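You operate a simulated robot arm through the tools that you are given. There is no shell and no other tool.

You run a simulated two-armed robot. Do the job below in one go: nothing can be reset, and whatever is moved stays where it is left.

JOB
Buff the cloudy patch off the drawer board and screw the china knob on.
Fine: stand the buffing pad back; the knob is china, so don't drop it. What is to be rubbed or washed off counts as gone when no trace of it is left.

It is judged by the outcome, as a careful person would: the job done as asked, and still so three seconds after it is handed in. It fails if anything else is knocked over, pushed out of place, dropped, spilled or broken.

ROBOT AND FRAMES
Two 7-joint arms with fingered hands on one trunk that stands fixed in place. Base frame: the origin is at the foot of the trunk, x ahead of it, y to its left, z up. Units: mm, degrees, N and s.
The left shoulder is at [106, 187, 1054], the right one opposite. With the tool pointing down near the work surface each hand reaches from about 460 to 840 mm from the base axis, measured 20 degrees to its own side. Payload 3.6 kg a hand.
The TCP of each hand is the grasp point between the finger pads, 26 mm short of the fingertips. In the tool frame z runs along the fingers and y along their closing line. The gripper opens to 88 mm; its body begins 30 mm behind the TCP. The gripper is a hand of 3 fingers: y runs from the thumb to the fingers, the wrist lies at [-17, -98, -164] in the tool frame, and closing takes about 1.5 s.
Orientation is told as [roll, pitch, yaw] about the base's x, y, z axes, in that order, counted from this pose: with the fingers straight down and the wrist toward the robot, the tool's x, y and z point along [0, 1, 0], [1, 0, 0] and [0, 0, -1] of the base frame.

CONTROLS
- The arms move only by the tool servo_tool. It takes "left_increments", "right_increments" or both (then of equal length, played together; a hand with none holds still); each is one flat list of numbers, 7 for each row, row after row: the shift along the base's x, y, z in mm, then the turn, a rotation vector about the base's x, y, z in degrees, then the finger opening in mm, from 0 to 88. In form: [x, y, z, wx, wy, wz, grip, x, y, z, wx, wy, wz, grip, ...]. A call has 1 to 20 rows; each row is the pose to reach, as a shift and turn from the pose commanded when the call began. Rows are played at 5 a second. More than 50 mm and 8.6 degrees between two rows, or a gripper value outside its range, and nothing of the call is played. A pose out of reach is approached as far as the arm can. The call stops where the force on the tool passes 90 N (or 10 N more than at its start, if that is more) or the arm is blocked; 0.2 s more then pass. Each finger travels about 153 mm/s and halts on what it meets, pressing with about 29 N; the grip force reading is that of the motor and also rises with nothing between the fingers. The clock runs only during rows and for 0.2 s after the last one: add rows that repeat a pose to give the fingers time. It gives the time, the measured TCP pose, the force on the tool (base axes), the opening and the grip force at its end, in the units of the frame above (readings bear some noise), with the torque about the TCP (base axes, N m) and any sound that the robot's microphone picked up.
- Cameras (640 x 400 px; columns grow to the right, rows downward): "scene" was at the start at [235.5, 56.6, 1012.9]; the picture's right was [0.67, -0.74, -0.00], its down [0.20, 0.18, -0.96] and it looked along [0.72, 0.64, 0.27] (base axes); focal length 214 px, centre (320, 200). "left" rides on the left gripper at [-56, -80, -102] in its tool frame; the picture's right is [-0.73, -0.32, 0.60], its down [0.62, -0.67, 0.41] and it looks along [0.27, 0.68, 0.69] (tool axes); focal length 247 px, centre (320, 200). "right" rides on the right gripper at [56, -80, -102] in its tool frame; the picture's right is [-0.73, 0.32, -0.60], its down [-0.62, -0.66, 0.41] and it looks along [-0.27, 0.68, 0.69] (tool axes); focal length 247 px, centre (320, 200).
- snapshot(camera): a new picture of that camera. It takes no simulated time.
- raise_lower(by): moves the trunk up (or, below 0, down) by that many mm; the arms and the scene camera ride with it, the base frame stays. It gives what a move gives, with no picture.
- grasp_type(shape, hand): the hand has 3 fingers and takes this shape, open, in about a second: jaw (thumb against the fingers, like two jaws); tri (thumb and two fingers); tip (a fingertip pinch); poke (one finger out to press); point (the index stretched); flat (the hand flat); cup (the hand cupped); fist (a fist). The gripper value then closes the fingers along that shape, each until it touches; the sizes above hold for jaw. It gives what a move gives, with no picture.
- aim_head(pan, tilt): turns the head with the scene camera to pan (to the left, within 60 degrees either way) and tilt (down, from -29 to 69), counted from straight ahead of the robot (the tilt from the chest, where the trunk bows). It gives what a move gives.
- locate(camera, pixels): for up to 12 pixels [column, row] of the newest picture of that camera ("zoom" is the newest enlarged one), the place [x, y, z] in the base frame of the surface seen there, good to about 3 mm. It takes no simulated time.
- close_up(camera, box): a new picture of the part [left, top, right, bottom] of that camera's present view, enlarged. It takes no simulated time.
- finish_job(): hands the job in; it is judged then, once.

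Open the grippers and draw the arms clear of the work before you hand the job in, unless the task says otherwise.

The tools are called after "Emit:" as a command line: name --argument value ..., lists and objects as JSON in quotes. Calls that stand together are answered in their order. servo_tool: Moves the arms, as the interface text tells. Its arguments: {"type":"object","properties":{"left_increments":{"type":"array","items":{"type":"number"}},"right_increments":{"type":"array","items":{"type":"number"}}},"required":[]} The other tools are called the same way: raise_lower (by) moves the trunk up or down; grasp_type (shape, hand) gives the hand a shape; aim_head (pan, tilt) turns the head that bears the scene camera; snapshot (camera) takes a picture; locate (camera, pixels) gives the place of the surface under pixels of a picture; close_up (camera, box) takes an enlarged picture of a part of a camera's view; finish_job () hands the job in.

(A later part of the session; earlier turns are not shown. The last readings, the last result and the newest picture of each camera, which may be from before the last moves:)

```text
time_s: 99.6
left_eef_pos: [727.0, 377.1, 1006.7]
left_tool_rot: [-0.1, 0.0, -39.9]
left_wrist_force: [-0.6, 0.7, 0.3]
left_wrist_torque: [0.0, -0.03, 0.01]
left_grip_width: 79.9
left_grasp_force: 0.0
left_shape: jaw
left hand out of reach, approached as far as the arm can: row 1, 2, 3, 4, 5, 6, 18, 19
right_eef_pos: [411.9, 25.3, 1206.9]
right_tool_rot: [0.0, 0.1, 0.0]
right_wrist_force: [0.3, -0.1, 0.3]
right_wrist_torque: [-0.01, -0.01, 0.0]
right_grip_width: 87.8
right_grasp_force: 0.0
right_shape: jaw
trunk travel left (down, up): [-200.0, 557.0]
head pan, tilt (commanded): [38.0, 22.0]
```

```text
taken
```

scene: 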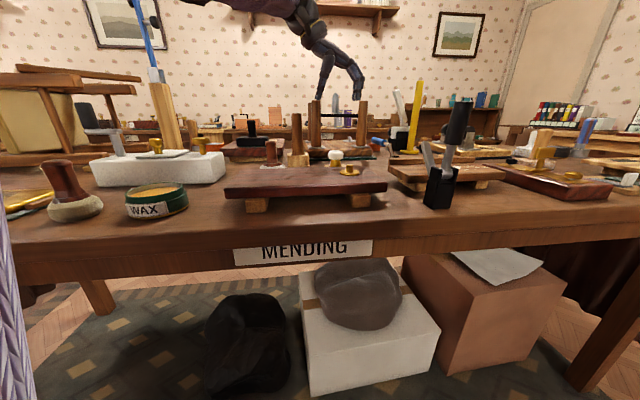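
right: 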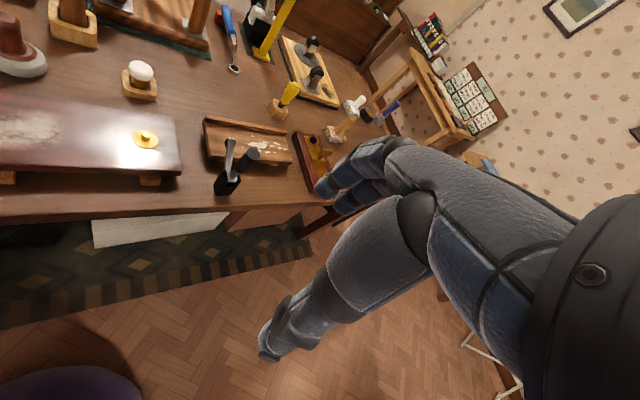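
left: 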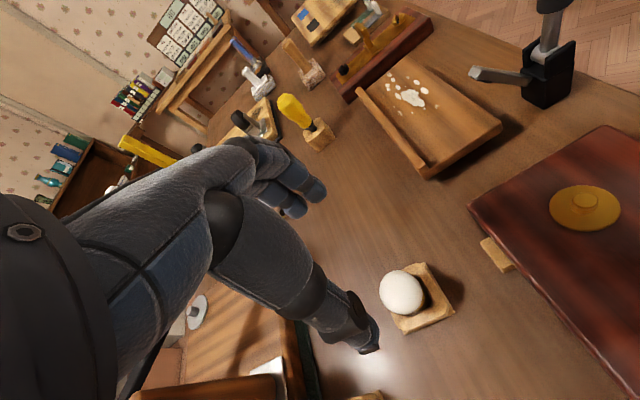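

At (727,377) the arm is slightly short at yaw −40; yaw −20 brings the wrist closer in. I rotate to −20 and go to (734,380,990).

Emit:
servo_tool --left_increments '[0, 0, 0, 0, 0, 5, 80, 2, 1, -3, 0, 0, 10, 80, 4, 2, -8, 0, 0, 15, 80, 7, 3, -15, 0, 0, 20, 80, 7, 3, -17, 0, 0, 20, 80]'

Emit:
snapshot --camera "left"

```text
time_s: 100.8
left_eef_pos: [734.3, 378.9, 992.1]
left_tool_rot: [-0.1, -0.1, -19.9]
left_wrist_force: [-1.2, -0.5, 0.6]
left_wrist_torque: [0.01, -0.02, 0.02]
left_grip_width: 80.0
left_grasp_force: 0.2
left_shape: jaw
right_eef_pos: [412.2, 25.5, 1208.1]
right_tool_rot: [0.0, -0.1, 0.0]
right_wrist_force: [0.0, 0.1, -0.1]
right_wrist_torque: [0.01, -0.01, -0.04]
right_grip_width: 87.3
right_grasp_force: 0.0
right_shape: jaw
trunk travel left (down, up): [-200.0, 557.0]
head pan, tilt (commanded): [38.0, 22.0]
```

```text
taken
```

left: 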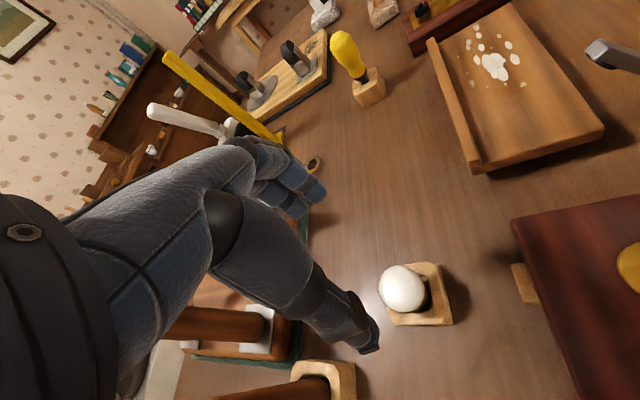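

Reached cleanly. I refine the knob centre from this view before descending.

Emit:
close_up --camera "left" --box '[360, 245, 480, 345]'

```text
4.00 times, centred on (420, 295) of left
```

zoom: 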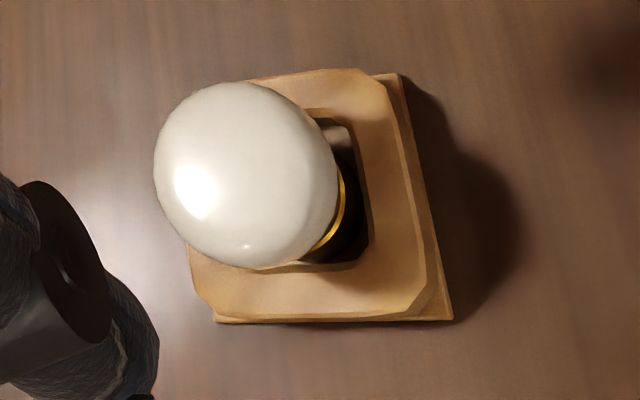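

Emit:
locate --camera "zoom" --pixels '[[245, 175], [162, 170], [240, 90], [330, 200], [245, 260], [190, 105], [305, 125], [185, 235], [400, 78], [452, 318], [215, 320], [345, 200]]'

```text
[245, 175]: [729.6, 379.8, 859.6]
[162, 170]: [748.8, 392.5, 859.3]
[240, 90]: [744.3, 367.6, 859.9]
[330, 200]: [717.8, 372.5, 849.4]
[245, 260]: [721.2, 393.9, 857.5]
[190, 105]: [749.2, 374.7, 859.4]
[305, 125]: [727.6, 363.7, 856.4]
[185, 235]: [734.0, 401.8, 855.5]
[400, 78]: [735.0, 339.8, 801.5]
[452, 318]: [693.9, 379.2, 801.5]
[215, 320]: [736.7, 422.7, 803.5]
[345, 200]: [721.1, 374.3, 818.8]
```

Knob and holder centre agree at ≈ (734,381). I descend around the bulb to TCP z≈851 (fingertips ≈825, above the rim at 817).

Emit:
servo_tool --left_increments '[0, 1.5, -30, 0, 0, 0, 80, 0, 1.5, -60, 0, 0, 0, 80, 0, 1.5, -90, 0, 0, 0, 80, 0, 1.5, -115, 0, 0, 0, 80, 0, 1.5, -130, 0, 0, 0, 80, 0, 1.5, -140, 0, 0, 0, 80, 0, 1.5, -140, 0, 0, 0, 80]'

Emit:
snapshot --camera "left"

Emit:
close_up --camera "scene" --box '[270, 90, 400, 180]'

```text
time_s: 102.4
left_eef_pos: [734.5, 381.3, 851.5]
left_tool_rot: [0.1, 0.0, -20.0]
left_wrist_force: [0.5, 0.3, 0.0]
left_wrist_torque: [0.0, -0.01, -0.01]
left_grip_width: 79.9
left_grasp_force: 0.1
left_shape: jaw
right_eef_pos: [412.6, 25.8, 1207.9]
right_tool_rot: [0.1, 0.0, 0.0]
right_wrist_force: [-0.7, -0.1, -0.2]
right_wrist_torque: [-0.04, 0.01, 0.0]
right_grip_width: 87.4
right_grasp_force: 0.0
right_shape: jaw
trunk travel left (down, up): [-200.0, 557.0]
head pan, tilt (commanded): [38.0, 22.0]
```

```text
taken
```

left: 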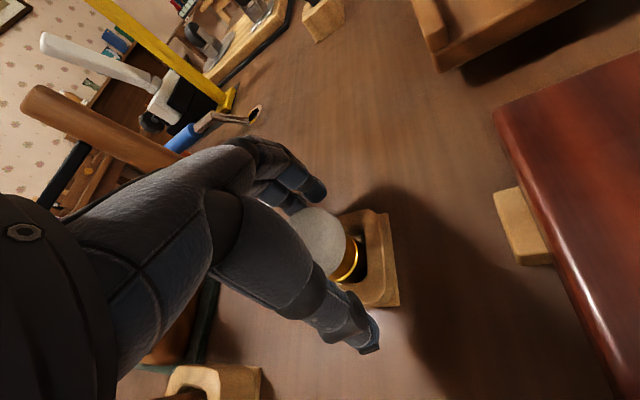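

```text
4.44 times, centred on (335, 135) of scene
```

zoom: 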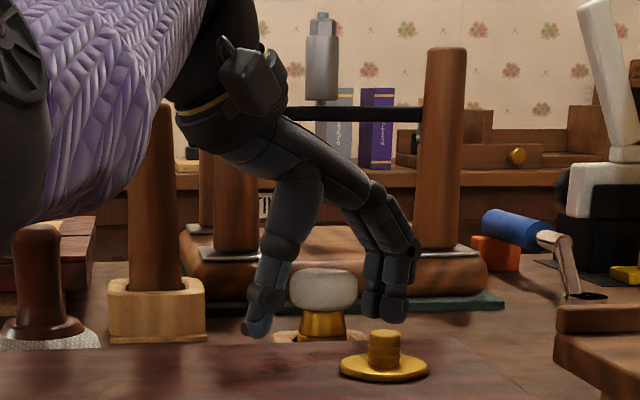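

The bulb is centred between thumb (zoom 262,300) and fingers (390,290). I close gently in steps.

Emit:
servo_tool --left_increments '[0, 0, 0, 0, 0, 0, 70, 0, 0, 0, 0, 0, 0, 60, 0, 0, 0, 0, 0, 0, 52, 0, 0, 0, 0, 0, 0, 46, 0, 0, 0, 0, 0, 0, 42, 0, 0, 0, 0, 0, 0, 38, 0, 0, 0, 0, 0, 0, 34, 0, 0, 0, 0, 0, 0, 30, 0, 0, 0, 0, 0, 0, 30, 0, 0, 0, 0, 0, 0, 30]'

Emit:
snapshot --camera "left"

Emit:
close_up --camera "scene" --box '[290, 110, 390, 180]'

```text
time_s: 104.6
left_eef_pos: [734.6, 381.9, 851.1]
left_tool_rot: [0.1, 0.0, -20.0]
left_wrist_force: [0.0, 0.5, -1.5]
left_wrist_torque: [0.02, 0.02, 0.0]
left_grip_width: 27.5
left_grasp_force: 28.7
left_shape: jaw
right_eef_pos: [412.2, 26.2, 1208.5]
right_tool_rot: [0.1, 0.1, 0.0]
right_wrist_force: [0.2, -0.2, 0.4]
right_wrist_torque: [0.02, 0.0, -0.01]
right_grip_width: 87.7
right_grasp_force: 0.0
right_shape: jaw
trunk travel left (down, up): [-200.0, 557.0]
head pan, tilt (commanded): [38.0, 22.0]
```

```text
taken
```

left: 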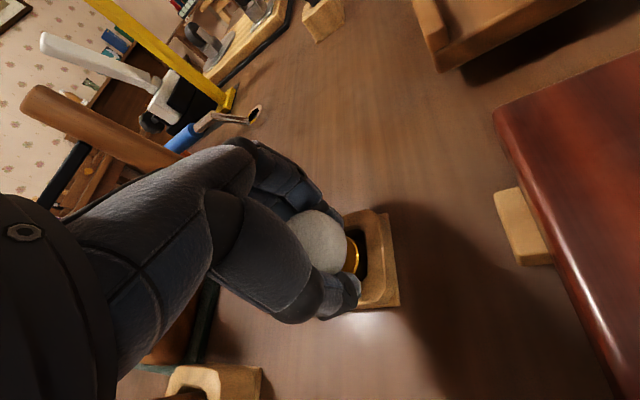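

```text
5.71 times, centred on (340, 145) of scene
```

zoom: 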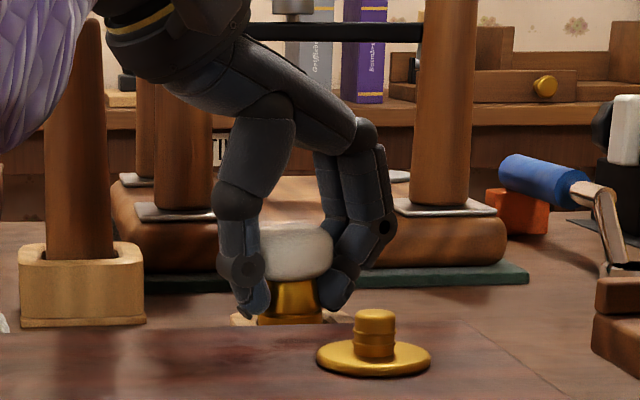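

The fingers wrap the bulb with tips under it — a secure cage grip (28.7 N). I lift slowly a little and check.

Emit:
servo_tool --left_increments '[0, 0, 4, 0, 0, 0, 30, 0, 0, 8, 0, 0, 0, 30, 0, 0, 14, 0, 0, 0, 30, 0, 0, 20, 0, 0, 0, 30, 0, 0, 20, 0, 0, 0, 30]'

Emit:
close_up --camera "scene" --box '[290, 110, 390, 180]'

Emit:
snapshot --camera "left"

```text
time_s: 105.8
left_eef_pos: [734.0, 381.5, 871.6]
left_tool_rot: [0.1, -0.1, -20.1]
left_wrist_force: [0.0, 0.1, -1.0]
left_wrist_torque: [-0.03, 0.02, -0.01]
left_grip_width: 27.4
left_grasp_force: 29.0
left_shape: jaw
right_eef_pos: [412.6, 26.2, 1207.6]
right_tool_rot: [0.0, -0.1, -0.1]
right_wrist_force: [0.0, -0.1, -0.5]
right_wrist_torque: [-0.02, -0.02, -0.04]
right_grip_width: 87.9
right_grasp_force: 0.1
right_shape: jaw
trunk travel left (down, up): [-200.0, 557.0]
head pan, tilt (commanded): [38.0, 22.0]
```

```text
5.71 times, centred on (340, 145) of scene
```

zoom: 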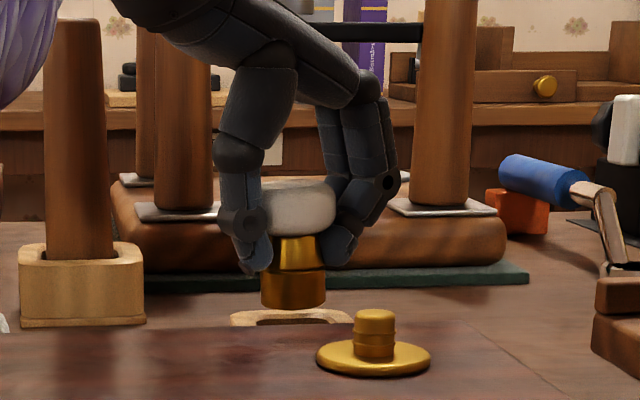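

```text
taken
```

left: 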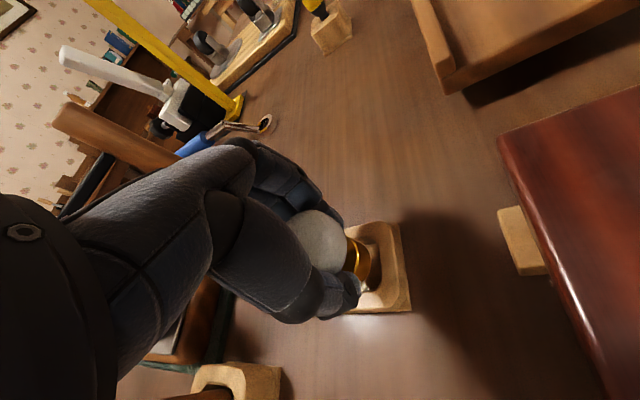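

The knob is out of its holder; it may be slightly tilted. I raise it to a safe height and inspect its tilt.

Emit:
servo_tool --left_increments '[0, 0, 15, 0, 0, 0, 30, 0, 0, 35, 0, 0, 0, 30, 0, 0, 55, 0, 0, 0, 30, 0, 0, 70, 0, 0, 0, 30, 0, 0, 70, 0, 0, 0, 30]'

Emit:
close_up --camera "scene" --box '[300, 90, 380, 145]'

Emit:
close_up --camera "left" --box '[260, 190, 420, 300]'

Emit:
snapshot --camera "right"

```text
time_s: 107.0
left_eef_pos: [733.9, 380.7, 939.1]
left_tool_rot: [0.0, -0.1, -20.0]
left_wrist_force: [0.1, 0.2, -0.7]
left_wrist_torque: [0.03, 0.02, 0.01]
left_grip_width: 27.1
left_grasp_force: 29.0
left_shape: jaw
right_eef_pos: [413.3, 25.9, 1208.5]
right_tool_rot: [-0.1, 0.0, 0.0]
right_wrist_force: [0.0, -0.2, 0.1]
right_wrist_torque: [-0.01, -0.01, -0.02]
right_grip_width: 88.1
right_grasp_force: 0.0
right_shape: jaw
trunk travel left (down, up): [-200.0, 557.0]
head pan, tilt (commanded): [38.0, 22.0]
```

```text
7.27 times, centred on (340, 118) of scene
```

zoom: 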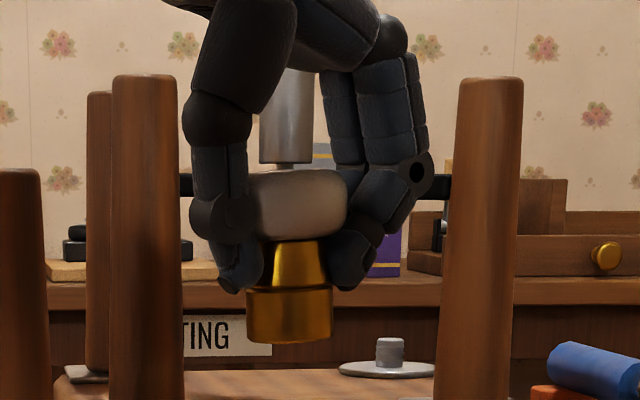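

```text
3.64 times, centred on (340, 245) of left
```

zoom: 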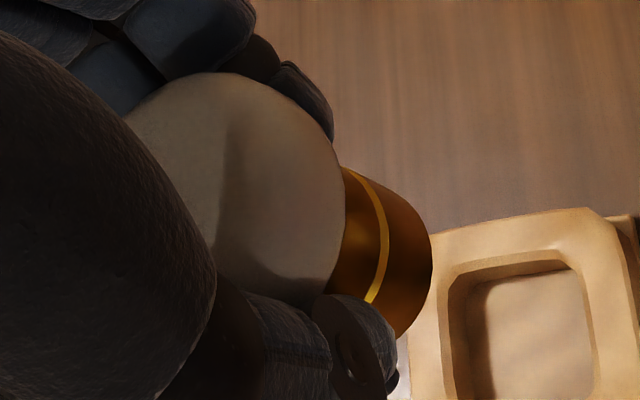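

```text
taken
```

right: 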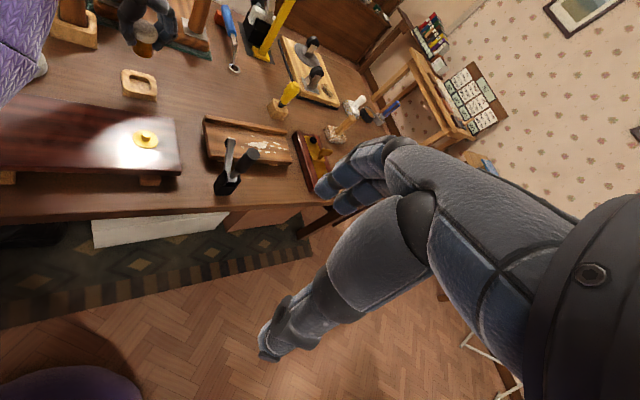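

The knob hangs nearly upright. I re-take the scene close-up to measure the ferrule's bottom edge relative to the TCP.

Emit:
close_up --camera "scene" --box '[300, 90, 380, 145]'

Emit:
locate --camera "zoom" --pixels '[[290, 335], [290, 295], [250, 320], [329, 320], [290, 315], [300, 180], [300, 230], [292, 265], [260, 336], [320, 335], [340, 200], [270, 200]]'

```text
7.27 times, centred on (340, 118) of scene
```

zoom: 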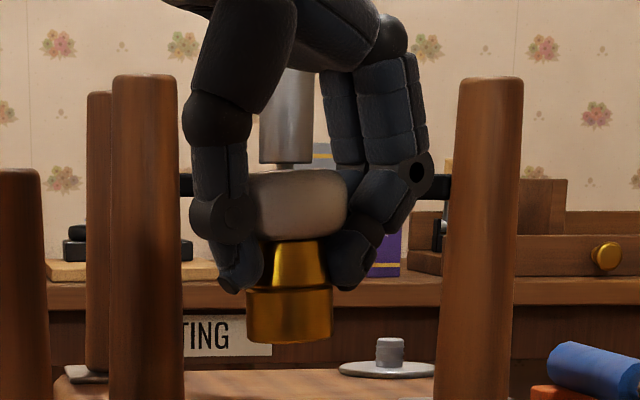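

```text
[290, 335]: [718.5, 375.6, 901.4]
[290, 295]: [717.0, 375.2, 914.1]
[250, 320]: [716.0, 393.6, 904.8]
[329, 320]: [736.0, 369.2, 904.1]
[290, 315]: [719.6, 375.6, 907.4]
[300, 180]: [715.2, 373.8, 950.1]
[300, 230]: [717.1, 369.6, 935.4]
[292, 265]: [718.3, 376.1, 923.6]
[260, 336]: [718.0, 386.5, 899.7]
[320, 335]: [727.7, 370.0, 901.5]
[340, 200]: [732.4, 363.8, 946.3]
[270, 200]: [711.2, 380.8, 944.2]
```

The ferrule bottom is at z≈900 for TCP z=939, with its axis near (732,385) — a few mm off the TCP. I now measure the stud precisely in the scene view while it's unobstructed.

Emit:
close_up --camera "scene" --box '[325, 150, 375, 185]'

Emit:
locate --camera "zoom" --pixels '[[320, 200], [290, 200], [350, 200], [320, 170], [320, 245], [250, 250], [400, 250], [320, 275], [280, 270], [360, 270], [300, 170], [340, 170]]'

Emit:
close_up --camera "right" --box '[105, 110, 185, 160]'

```text
11.43 times, centred on (350, 168) of scene
```

zoom: 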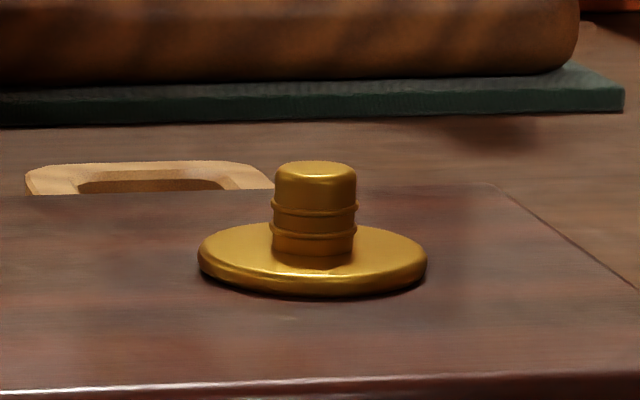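

```text
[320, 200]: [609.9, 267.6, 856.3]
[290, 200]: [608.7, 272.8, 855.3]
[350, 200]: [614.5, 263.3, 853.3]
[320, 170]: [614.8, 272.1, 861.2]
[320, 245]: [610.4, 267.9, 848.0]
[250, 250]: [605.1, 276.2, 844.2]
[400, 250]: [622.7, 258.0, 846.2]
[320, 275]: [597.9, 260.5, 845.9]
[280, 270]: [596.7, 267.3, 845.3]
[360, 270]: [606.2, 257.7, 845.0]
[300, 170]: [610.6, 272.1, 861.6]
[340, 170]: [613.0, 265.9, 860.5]
```

```text
8.00 times, centred on (145, 135) of right
```

zoom: 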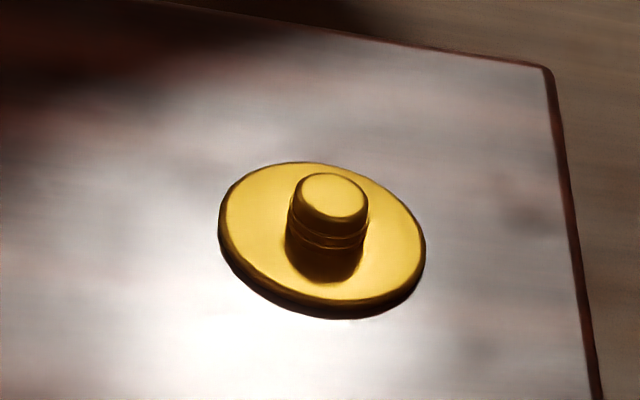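

I locate the stud top and flange outline from the right camera's steeper view.

Emit:
locate --camera "zoom" --pixels '[[330, 197], [303, 197], [360, 202], [326, 178], [332, 217], [222, 225], [422, 245], [300, 165], [345, 297], [265, 285], [380, 190], [240, 190]]'

```text
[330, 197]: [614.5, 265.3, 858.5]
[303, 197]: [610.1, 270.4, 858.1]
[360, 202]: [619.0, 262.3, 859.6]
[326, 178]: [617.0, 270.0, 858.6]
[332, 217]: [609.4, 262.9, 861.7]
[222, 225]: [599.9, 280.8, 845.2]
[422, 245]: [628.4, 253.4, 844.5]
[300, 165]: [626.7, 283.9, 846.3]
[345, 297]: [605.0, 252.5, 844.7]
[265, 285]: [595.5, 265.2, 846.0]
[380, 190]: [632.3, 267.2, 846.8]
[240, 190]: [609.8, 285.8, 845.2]
```

Stud axis ≈ (614.5,268.5), top z≈860, flange top ≈846. I carry the knob over to hover above it, at the present height.

Emit:
servo_tool --left_increments '[-15, -15, 4, 0, 0, 0, 30, -35, -35, 4, 0, 0, 0, 30, -58, -58, 4, 0, 0, 0, 30, -80, -80, 4, 0, 0, 0, 30, -102, -101, 4, 0, 0, 0, 30, -117.5, -116.5, 4, 0, 0, 0, 30, -117.5, -116.5, 4, 0, 0, 0, 30]'

Emit:
snapshot --camera "scene"

Emit:
snapshot --camera "left"

Emit:
snapshot --camera "right"

```text
time_s: 108.6
left_eef_pos: [616.6, 262.1, 945.4]
left_tool_rot: [-0.1, 0.1, -20.1]
left_wrist_force: [0.3, -0.9, -0.9]
left_wrist_torque: [0.02, 0.03, 0.0]
left_grip_width: 27.3
left_grasp_force: 28.5
left_shape: jaw
right_eef_pos: [412.0, 26.0, 1209.1]
right_tool_rot: [0.1, 0.0, 0.0]
right_wrist_force: [-0.8, -0.3, -0.5]
right_wrist_torque: [-0.02, 0.01, 0.0]
right_grip_width: 87.7
right_grasp_force: 0.0
right_shape: jaw
trunk travel left (down, up): [-200.0, 557.0]
head pan, tilt (commanded): [38.0, 22.0]
```

```text
taken
```

scene: 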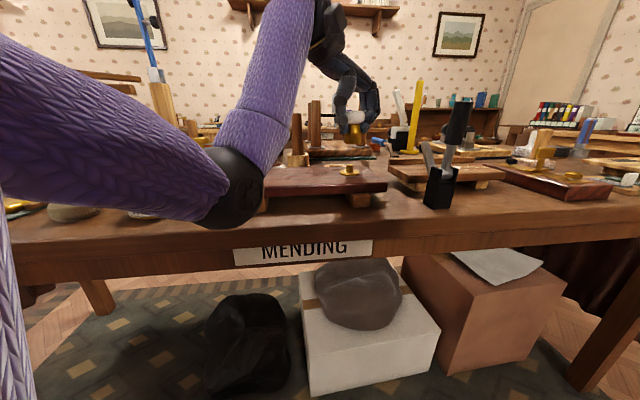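

```text
taken
```

left: 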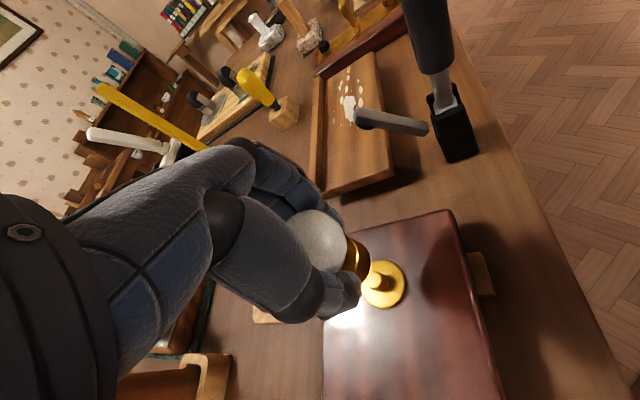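

```text
taken
```

right: 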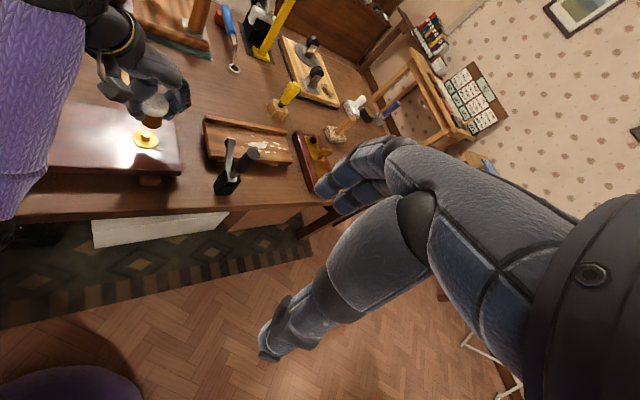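

The elbow joint hangs into the scene view at (235,185). I check where it is relative to the table and board, and measure ferrule/stud alignment.

Emit:
locate --camera "scene" --pixels '[[235, 185], [225, 224], [205, 220], [260, 195], [130, 195], [150, 210]]'

Emit:
close_up --camera "scene" --box '[320, 100, 400, 190]'

Emit:
close_up --camera "right" --box '[90, 60, 210, 160]'

```text
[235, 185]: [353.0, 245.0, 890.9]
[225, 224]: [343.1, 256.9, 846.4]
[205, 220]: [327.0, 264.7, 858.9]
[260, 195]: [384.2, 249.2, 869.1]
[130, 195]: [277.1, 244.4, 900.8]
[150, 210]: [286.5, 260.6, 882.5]
```

```text
4.44 times, centred on (360, 145) of scene
```

zoom: 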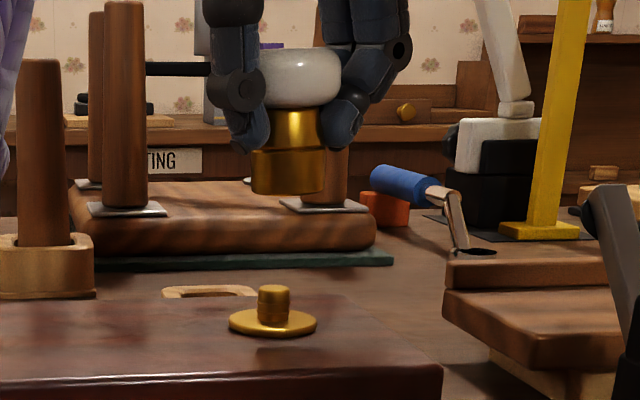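

```text
4.00 times, centred on (150, 110) of right
```

zoom: 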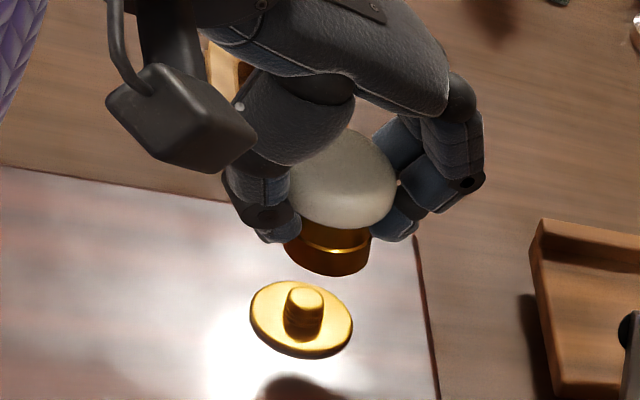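

The elbow (≈(360,265), lowest z≈840) is in front of the table edge, clear. The knob seems tilted about 4–5° with its bottom toward the thumb, so I measure its ferrule more closely in the scene view.

Emit:
close_up --camera "scene" --box '[332, 105, 392, 147]'

```text
9.52 times, centred on (362, 126) of scene
```

zoom: 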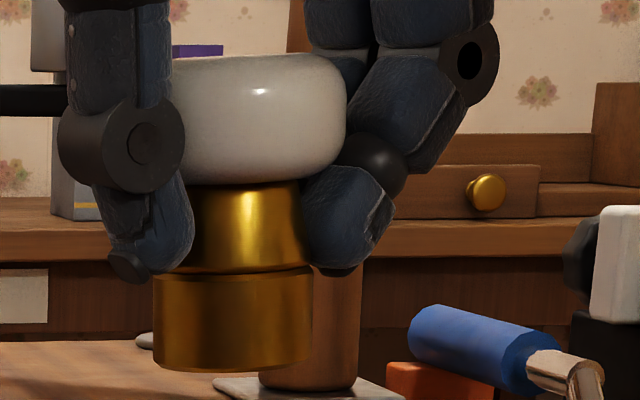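

Accounting for perspective (~3.4° lean at this column), the knob is upright in this view. I locate points on bulb and ferrule to check tilt in depth and the axis position.

Emit:
locate --camera "zoom" --pixels '[[245, 118], [245, 140], [235, 290], [233, 315], [233, 345], [160, 315], [306, 315], [195, 315], [270, 315], [230, 368], [340, 118], [250, 58]]'

Emit:
close_up --camera "right" --box '[120, 75, 190, 160]'

```text
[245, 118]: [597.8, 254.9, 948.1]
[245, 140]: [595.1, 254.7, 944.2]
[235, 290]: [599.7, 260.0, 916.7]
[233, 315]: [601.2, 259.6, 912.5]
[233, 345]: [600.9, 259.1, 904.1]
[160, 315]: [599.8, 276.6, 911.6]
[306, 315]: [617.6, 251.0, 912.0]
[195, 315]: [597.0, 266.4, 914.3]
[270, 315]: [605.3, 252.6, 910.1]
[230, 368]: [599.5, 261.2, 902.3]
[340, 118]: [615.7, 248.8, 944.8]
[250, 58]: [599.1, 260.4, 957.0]
```

```text
4.71 times, centred on (155, 118) of right
```

zoom: 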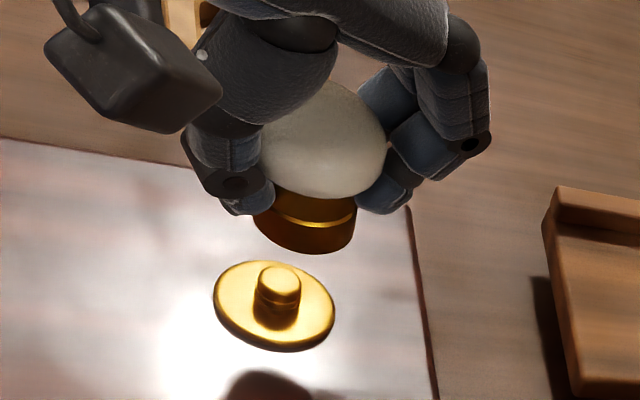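

Both views agree the ferrule needs to shift about (+0.7,+4.6) mm to sit over the stud. I apply that and lower by 28 mm to recheck close above the stud top.

Emit:
servo_tool --left_increments '[0.7, 4.6, -5, 0, 0, 0, 30, 0.7, 4.6, -12, 0, 0, 0, 30, 0.7, 4.6, -20, 0, 0, 0, 30, 0.7, 4.6, -28, 0, 0, 0, 30, 0.7, 4.6, -28, 0, 0, 0, 30]'

Emit:
close_up --camera "scene" --box '[320, 125, 380, 185]'

Emit:
close_up --camera "right" --box '[120, 90, 180, 165]'

Emit:
snapshot --camera "left"

```text
time_s: 109.8
left_eef_pos: [617.6, 268.4, 918.1]
left_tool_rot: [0.0, 0.0, -20.0]
left_wrist_force: [-0.3, -0.5, 0.0]
left_wrist_torque: [-0.03, 0.03, -0.03]
left_grip_width: 27.3
left_grasp_force: 28.8
left_shape: jaw
right_eef_pos: [413.4, 26.2, 1207.9]
right_tool_rot: [-0.1, 0.0, 0.0]
right_wrist_force: [0.6, 0.5, -0.3]
right_wrist_torque: [0.01, 0.03, 0.01]
right_grip_width: 87.6
right_grasp_force: 0.0
right_shape: jaw
trunk travel left (down, up): [-200.0, 557.0]
head pan, tilt (commanded): [38.0, 22.0]
```

```text
6.67 times, centred on (350, 155) of scene
```

zoom: 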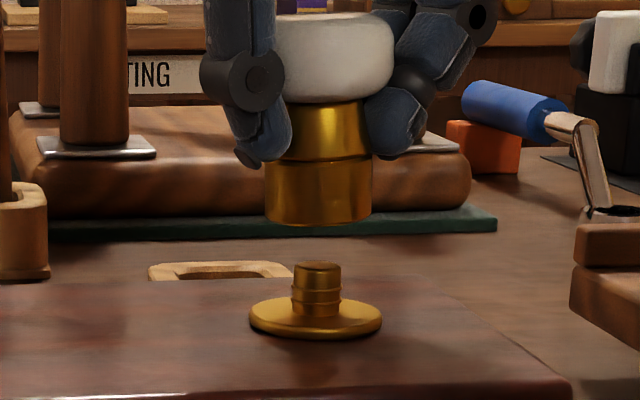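

```text
5.33 times, centred on (150, 128) of right
```

zoom: 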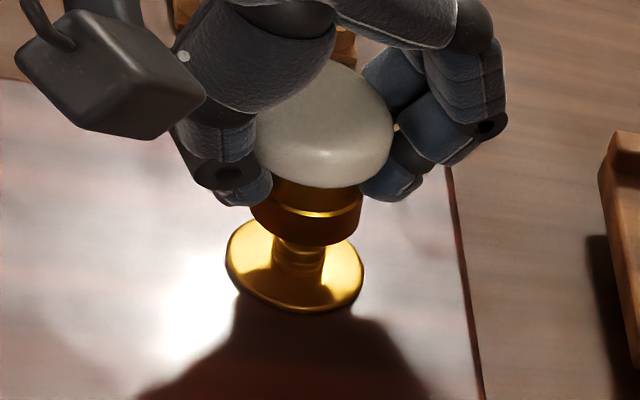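

```text
taken
```

left: 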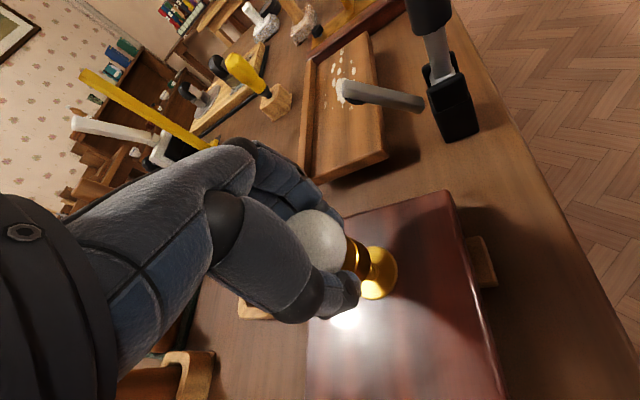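

Alignment now looks within about 1 mm in both views (scene: ferrule centre col 318 vs stud 316 with ~5 px perspective). I make a small correction and lower to just above the stud top.

Emit:
servo_tool --left_increments '[0.2, -0.6, -4, 0, 0, 0, 30, 0.2, -0.6, -8, 0, 0, 0, 30, 0.2, -0.6, -12, 0, 0, 0, 30, 0.2, -0.6, -12, 0, 0, 0, 30]'

Emit:
close_up --camera "scene" --box '[325, 140, 375, 180]'

Emit:
close_up --camera "left" --box '[310, 210, 430, 310]'

```text
time_s: 110.8
left_eef_pos: [618.2, 268.5, 904.5]
left_tool_rot: [-0.1, 0.0, -20.1]
left_wrist_force: [0.0, -0.5, -0.4]
left_wrist_torque: [-0.01, 0.02, 0.01]
left_grip_width: 27.4
left_grasp_force: 28.9
left_shape: jaw
right_eef_pos: [411.1, 25.7, 1207.9]
right_tool_rot: [0.1, 0.0, 0.1]
right_wrist_force: [-0.4, 0.2, -0.4]
right_wrist_torque: [0.0, -0.04, 0.0]
right_grip_width: 87.8
right_grasp_force: 0.0
right_shape: jaw
trunk travel left (down, up): [-200.0, 557.0]
head pan, tilt (commanded): [38.0, 22.0]
```

```text
10.00 times, centred on (350, 160) of scene
```

zoom: 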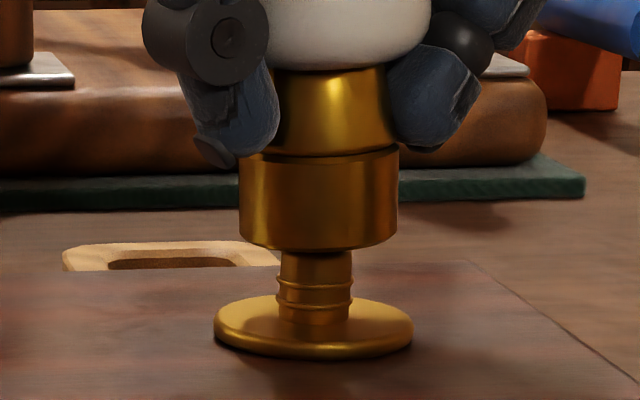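

```text
4.00 times, centred on (370, 260) of left
```

zoom: 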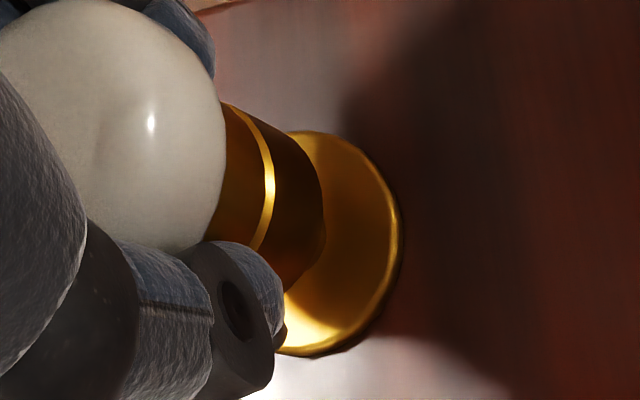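

Ferrule (centre col 318) and stud (315.5) are aligned within ~0.5 mm in the scene view, and the left view agrees. I lower in 1 mm steps and watch the force.

Emit:
servo_tool --left_increments '[0, 0, -1, 0, 0, 0, 30, 0, 0, -2, 0, 0, 0, 30, 0, 0, -3, 0, 0, 0, 30, 0, 0, -3, 0, 0, 0, 30]'

Emit:
close_up --camera "scene" --box '[325, 140, 375, 180]'

```text
time_s: 111.8
left_eef_pos: [618.6, 267.5, 902.5]
left_tool_rot: [0.0, 0.0, -19.9]
left_wrist_force: [-0.3, -0.2, -0.3]
left_wrist_torque: [-0.01, 0.0, -0.02]
left_grip_width: 27.4
left_grasp_force: 28.7
left_shape: jaw
right_eef_pos: [412.0, 27.2, 1207.9]
right_tool_rot: [-0.1, 0.0, 0.0]
right_wrist_force: [0.4, -0.3, 0.3]
right_wrist_torque: [-0.01, 0.02, 0.02]
right_grip_width: 87.7
right_grasp_force: 0.0
right_shape: jaw
trunk travel left (down, up): [-200.0, 557.0]
head pan, tilt (commanded): [38.0, 22.0]
```

```text
10.00 times, centred on (350, 160) of scene
```

zoom: 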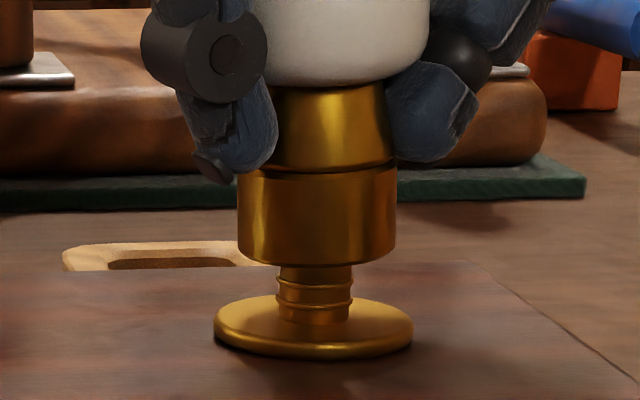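

No contact yet; the ferrule rim is about 3 mm above the stud top. I continue lowering in small steps.

Emit:
servo_tool --left_increments '[0, 0, -1, 0, 0, 0, 30, 0, 0, -2, 0, 0, 0, 30, 0, 0, -3, 0, 0, 0, 30, 0, 0, -4, 0, 0, 0, 30, 0, 0, -4, 0, 0, 0, 30]'

Emit:
close_up --camera "scene" --box '[325, 140, 375, 180]'

```text
time_s: 113.0
left_eef_pos: [617.6, 268.0, 898.1]
left_tool_rot: [0.0, 0.0, -20.1]
left_wrist_force: [0.7, -0.7, 0.0]
left_wrist_torque: [-0.01, -0.02, 0.0]
left_grip_width: 27.5
left_grasp_force: 28.8
left_shape: jaw
right_eef_pos: [413.1, 25.2, 1207.8]
right_tool_rot: [0.0, 0.0, 0.0]
right_wrist_force: [-0.6, 0.3, -0.1]
right_wrist_torque: [-0.04, 0.01, -0.01]
right_grip_width: 87.5
right_grasp_force: 0.0
right_shape: jaw
trunk travel left (down, up): [-200.0, 557.0]
head pan, tilt (commanded): [38.0, 22.0]
```

```text
10.00 times, centred on (350, 160) of scene
```

zoom: 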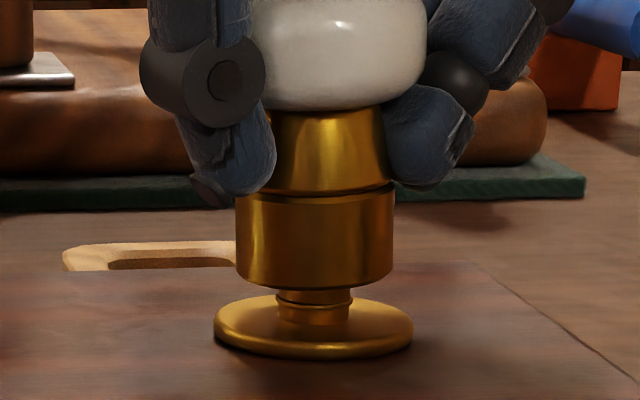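

The rim now appears to be passing over the stud top with no force. I keep lowering in 1 mm steps until it meets resistance.

Emit:
servo_tool --left_increments '[0, 0, -1, 0, 0, 0, 30, 0, 0, -2, 0, 0, 0, 30, 0, 0, -3, 0, 0, 0, 30, 0, 0, -3, 0, 0, 0, 30]'

Emit:
close_up --camera "scene" --box '[325, 140, 375, 180]'

```text
time_s: 114.0
left_eef_pos: [617.3, 268.9, 894.4]
left_tool_rot: [0.0, 0.0, -20.1]
left_wrist_force: [0.5, -0.1, -0.9]
left_wrist_torque: [-0.02, -0.04, 0.02]
left_grip_width: 27.3
left_grasp_force: 29.0
left_shape: jaw
right_eef_pos: [411.4, 25.3, 1208.4]
right_tool_rot: [0.0, 0.0, -0.1]
right_wrist_force: [0.8, -0.7, 0.1]
right_wrist_torque: [0.0, -0.01, -0.01]
right_grip_width: 87.6
right_grasp_force: 0.1
right_shape: jaw
trunk travel left (down, up): [-200.0, 557.0]
head pan, tilt (commanded): [38.0, 22.0]
```

```text
10.00 times, centred on (350, 160) of scene
```

zoom: 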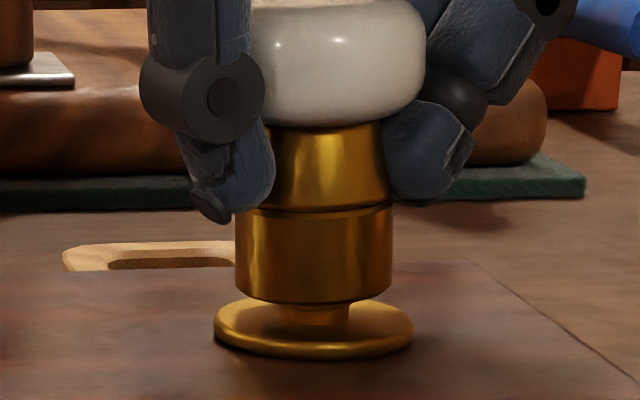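

Still free and sliding down over the stud. Continuing down gently.

Emit:
servo_tool --left_increments '[0, 0, -1, 0, 0, 0, 30, 0, 0, -2, 0, 0, 0, 30, 0, 0, -3, 0, 0, 0, 30, 0, 0, -3, 0, 0, 0, 30]'

Emit:
close_up --camera "scene" --box '[325, 140, 375, 180]'

```text
time_s: 115.0
left_eef_pos: [616.9, 267.2, 892.5]
left_tool_rot: [0.0, -0.1, -20.0]
left_wrist_force: [-0.2, -0.1, 0.2]
left_wrist_torque: [-0.01, 0.03, 0.02]
left_grip_width: 27.4
left_grasp_force: 29.1
left_shape: jaw
right_eef_pos: [413.0, 24.6, 1208.3]
right_tool_rot: [0.0, 0.0, 0.0]
right_wrist_force: [0.0, 0.0, 0.7]
right_wrist_torque: [0.02, 0.03, 0.01]
right_grip_width: 87.7
right_grasp_force: 0.1
right_shape: jaw
trunk travel left (down, up): [-200.0, 557.0]
head pan, tilt (commanded): [38.0, 22.0]
```

```text
10.00 times, centred on (350, 160) of scene
```

zoom: 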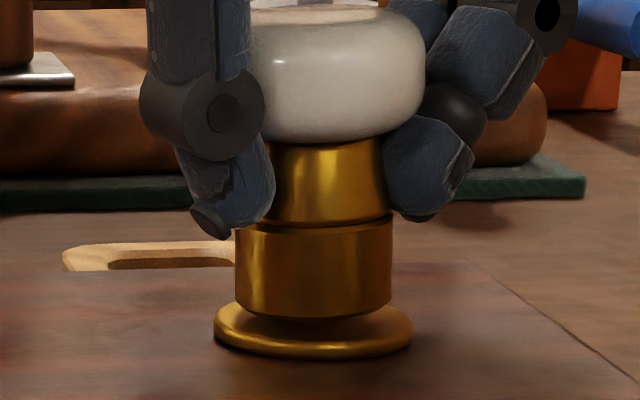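

No resistance yet, ~6 mm gap left to the flange. I continue down in 1 mm steps.

Emit:
servo_tool --left_increments '[0, 0, -1, 0, 0, 0, 30, 0, 0, -2, 0, 0, 0, 30, 0, 0, -2, 0, 0, 0, 30]'

Emit:
servo_tool --left_increments '[0, 0, -1, 0, 0, 0, 30, 0, 0, -2, 0, 0, 0, 30, 0, 0, -2, 0, 0, 0, 30]'

Emit:
close_up --camera "scene" --box '[325, 140, 375, 180]'

```text
time_s: 115.8
left_eef_pos: [617.6, 268.0, 889.4]
left_tool_rot: [0.0, 0.0, -20.0]
left_wrist_force: [-0.7, 0.4, -0.4]
left_wrist_torque: [-0.01, 0.03, 0.0]
left_grip_width: 27.3
left_grasp_force: 28.9
left_shape: jaw
right_eef_pos: [411.4, 25.3, 1207.6]
right_tool_rot: [0.0, 0.0, 0.0]
right_wrist_force: [0.0, 0.0, 0.1]
right_wrist_torque: [-0.01, -0.01, 0.03]
right_grip_width: 87.7
right_grasp_force: 0.1
right_shape: jaw
trunk travel left (down, up): [-200.0, 557.0]
head pan, tilt (commanded): [38.0, 22.0]
```

```text
time_s: 116.6
left_eef_pos: [617.8, 268.5, 888.4]
left_tool_rot: [0.0, -0.1, -20.0]
left_wrist_force: [1.5, -0.4, 5.2]
left_wrist_torque: [0.05, 0.02, 0.02]
left_grip_width: 27.8
left_grasp_force: 29.4
left_shape: jaw
right_eef_pos: [410.7, 25.9, 1206.5]
right_tool_rot: [0.0, -0.1, 0.0]
right_wrist_force: [-0.1, 0.3, 0.3]
right_wrist_torque: [0.02, 0.06, -0.01]
right_grip_width: 87.9
right_grasp_force: 0.1
right_shape: jaw
trunk travel left (down, up): [-200.0, 557.0]
head pan, tilt (commanded): [38.0, 22.0]
```

```text
10.00 times, centred on (350, 160) of scene
```

zoom: 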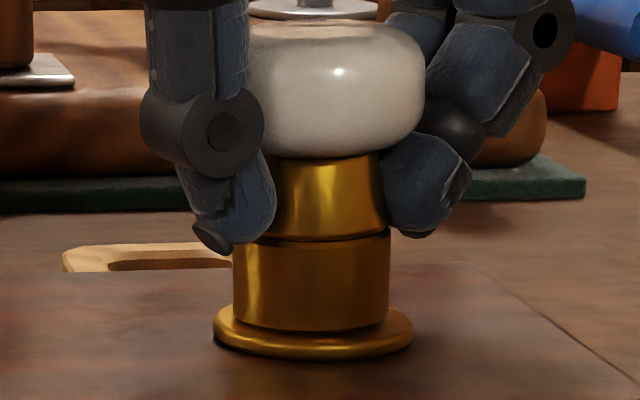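

Contact: 5.2 N upward at TCP z 888.4, ferrule just above the flange. Since the knob axis sits about (−1.1,+3.6) mm from the TCP, I turn clockwise about the stud axis with compensated shifts; first 32° as a trial.

Emit:
servo_tool --left_increments '[-0.34, -0.09, 0, 0, 0, -5.33, 30, -0.69, -0.14, -0.1, 0, 0, -10.67, 30, -1.03, -0.16, -0.2, 0, 0, -16, 30, -1.38, -0.15, -0.3, 0, 0, -21.3, 30, -1.73, -0.11, -0.3, 0, 0, -26.7, 30, -2.08, -0.04, -0.3, 0, 0, -32, 30, -2.08, -0.04, -0.3, 0, 0, -32, 30]'

Emit:
close_up --camera "scene" --box '[325, 140, 375, 180]'

```text
time_s: 118.2
left_eef_pos: [616.0, 267.2, 887.8]
left_tool_rot: [0.0, -0.1, -52.2]
left_wrist_force: [5.4, -4.6, 5.5]
left_wrist_torque: [-0.05, -0.15, -0.02]
left_grip_width: 27.9
left_grasp_force: 28.9
left_shape: jaw
right_eef_pos: [412.1, 24.5, 1209.0]
right_tool_rot: [0.1, 0.0, 0.0]
right_wrist_force: [-1.0, -0.4, 1.2]
right_wrist_torque: [0.03, 0.02, 0.0]
right_grip_width: 87.6
right_grasp_force: 0.0
right_shape: jaw
trunk travel left (down, up): [-200.0, 557.0]
head pan, tilt (commanded): [38.0, 22.0]
```

```text
10.00 times, centred on (350, 160) of scene
```

zoom: 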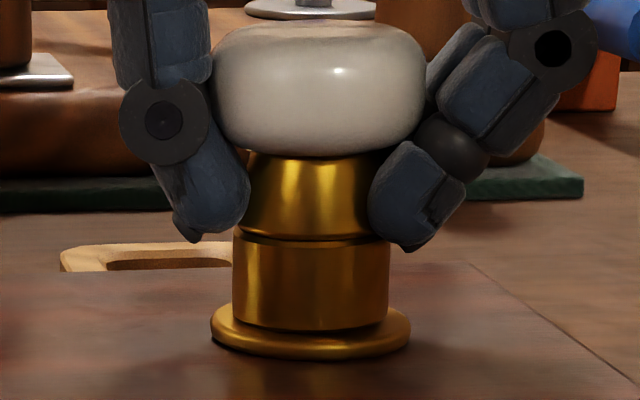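

Lateral force built to about (5.4,−4.6) N, so my offset compensation overshot. I ease the position by (+1,−0.9) mm and re-read.

Emit:
servo_tool --left_increments '[0.5, -0.45, 0, 0, 0, 0, 30, 1.0, -0.9, 0, 0, 0, 0, 30, 1.0, -0.9, 0, 0, 0, 0, 30]'

Emit:
close_up --camera "scene" --box '[325, 140, 375, 180]'

```text
time_s: 119.0
left_eef_pos: [616.1, 267.3, 888.5]
left_tool_rot: [0.0, 0.0, -52.0]
left_wrist_force: [2.2, -3.4, 6.1]
left_wrist_torque: [-0.02, -0.09, 0.0]
left_grip_width: 27.9
left_grasp_force: 29.8
left_shape: jaw
right_eef_pos: [411.5, 24.6, 1209.0]
right_tool_rot: [0.2, -0.1, -0.1]
right_wrist_force: [-0.3, -0.8, 0.3]
right_wrist_torque: [0.03, 0.04, 0.02]
right_grip_width: 87.5
right_grasp_force: 0.1
right_shape: jaw
trunk travel left (down, up): [-200.0, 557.0]
head pan, tilt (commanded): [38.0, 22.0]
```

```text
10.00 times, centred on (350, 160) of scene
```

zoom: 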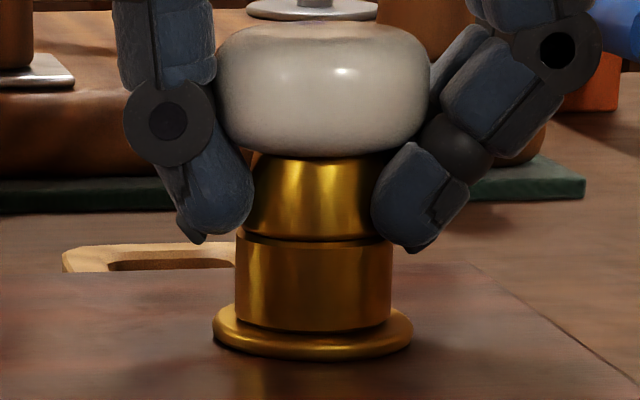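

The flange returned to its original place in the view (212–412), lateral force is down to ~4 N. I ease a bit further.

Emit:
servo_tool --left_increments '[0.3, -0.5, 0, 0, 0, 0, 30, 0.6, -1.0, 0, 0, 0, 0, 30, 0.6, -1.0, 0, 0, 0, 0, 30]'

```text
time_s: 119.8
left_eef_pos: [616.7, 267.7, 887.8]
left_tool_rot: [0.0, 0.0, -52.0]
left_wrist_force: [0.3, 0.3, 4.9]
left_wrist_torque: [0.06, 0.01, 0.01]
left_grip_width: 27.6
left_grasp_force: 28.9
left_shape: jaw
right_eef_pos: [411.4, 25.7, 1209.0]
right_tool_rot: [0.1, 0.1, 0.1]
right_wrist_force: [-0.4, 0.2, 0.6]
right_wrist_torque: [-0.02, 0.02, 0.0]
right_grip_width: 87.8
right_grasp_force: 0.1
right_shape: jaw
trunk travel left (down, up): [-200.0, 557.0]
head pan, tilt (commanded): [38.0, 22.0]
```

Lateral force is now ~0; the data indicate the knob sits ≈3.75 mm toward the thumb along the closing axis. I continue turning 48° clockwise with that compensation and watch the forces.

Emit:
servo_tool --left_increments '[-0.32, -0.23, 0, 0, 0, -6, 30, -0.67, -0.42, 0, 0, 0, -12, 30, -1.03, -0.57, 0, 0, 0, -18, 30, -1.4, -0.68, 0, 0, 0, -24, 30, -1.79, -0.76, 0, 0, 0, -30, 30, -2.18, -0.79, 0, 0, 0, -36, 30, -2.57, -0.79, 0, 0, 0, -42, 30, -2.96, -0.74, 0, 0, 0, -48, 30, -2.96, -0.74, 0, 0, 0, -48, 30]'

Emit:
close_up --camera "scene" --box '[325, 140, 375, 180]'

```text
time_s: 121.8
left_eef_pos: [614.6, 265.8, 887.5]
left_tool_rot: [0.0, 0.1, -100.1]
left_wrist_force: [1.4, 1.1, 4.0]
left_wrist_torque: [0.06, -0.09, 0.03]
left_grip_width: 27.8
left_grasp_force: 28.9
left_shape: jaw
right_eef_pos: [411.2, 25.4, 1208.1]
right_tool_rot: [0.0, 0.1, 0.0]
right_wrist_force: [0.5, -0.5, -0.7]
right_wrist_torque: [0.0, 0.02, 0.0]
right_grip_width: 88.1
right_grasp_force: 0.1
right_shape: jaw
trunk travel left (down, up): [-200.0, 557.0]
head pan, tilt (commanded): [38.0, 22.0]
```

```text
10.00 times, centred on (350, 160) of scene
```

zoom: 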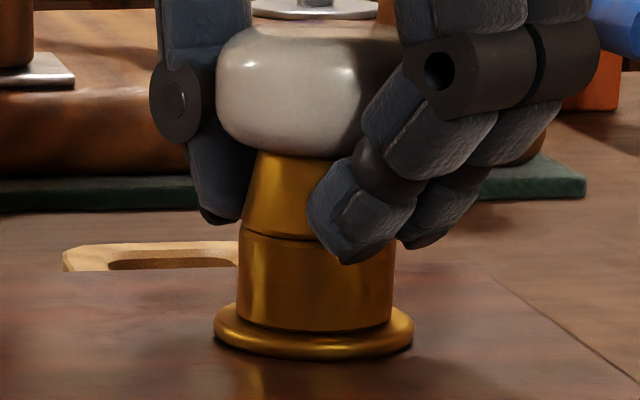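

Forces remain small. I continue to yaw −146 with the same compensation.

Emit:
servo_tool --left_increments '[-0.3, 0.19, 0, 0, 0, -6, 30, -0.6, 0.4, 0, 0, 0, -12, 30, -0.91, 0.58, 0, 0, 0, -18, 30, -1.25, 0.78, 0, 0, 0, -24, 30, -1.56, 1.02, 0, 0, 0, -30, 30, -1.85, 1.29, 0, 0, 0, -36, 30, -2.1, 1.58, 0, 0, 0, -42, 30, -2.26, 1.8, 0, 0, 0, -46, 30, -2.26, 1.8, 0, 0, 0, -46, 30]'

Emit:
close_up --camera "scene" --box '[325, 140, 375, 180]'

Emit:
snapshot --camera "scene"

```text
time_s: 123.8
left_eef_pos: [612.7, 267.0, 888.6]
left_tool_rot: [0.1, 0.0, -146.0]
left_wrist_force: [1.6, 0.7, 1.4]
left_wrist_torque: [0.02, -0.07, 0.0]
left_grip_width: 27.4
left_grasp_force: 28.6
left_shape: jaw
right_eef_pos: [411.6, 24.7, 1209.2]
right_tool_rot: [0.0, 0.0, 0.0]
right_wrist_force: [0.2, 0.5, 0.7]
right_wrist_torque: [0.02, -0.01, -0.01]
right_grip_width: 87.8
right_grasp_force: 0.1
right_shape: jaw
trunk travel left (down, up): [-200.0, 557.0]
head pan, tilt (commanded): [38.0, 22.0]
```

```text
10.00 times, centred on (350, 160) of scene
```

zoom: 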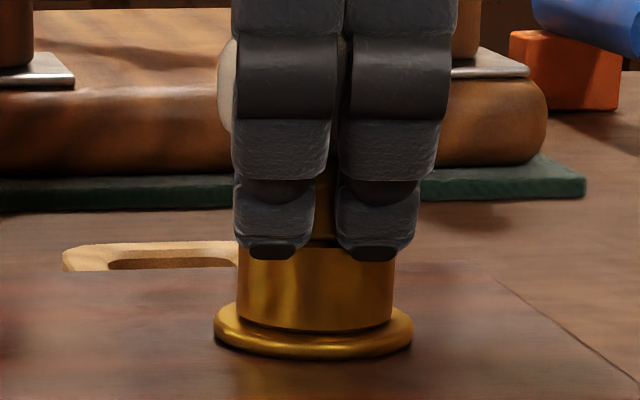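

```text
taken
```

scene: 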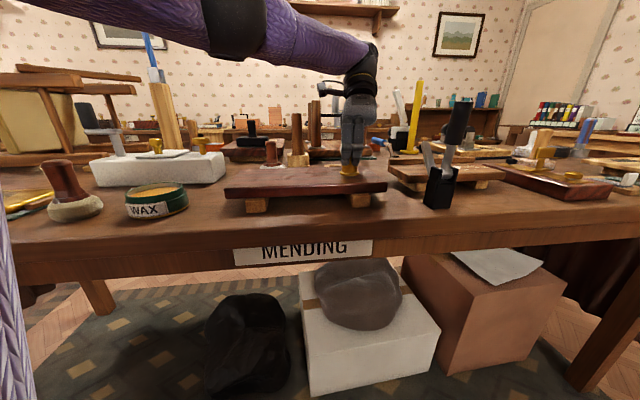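

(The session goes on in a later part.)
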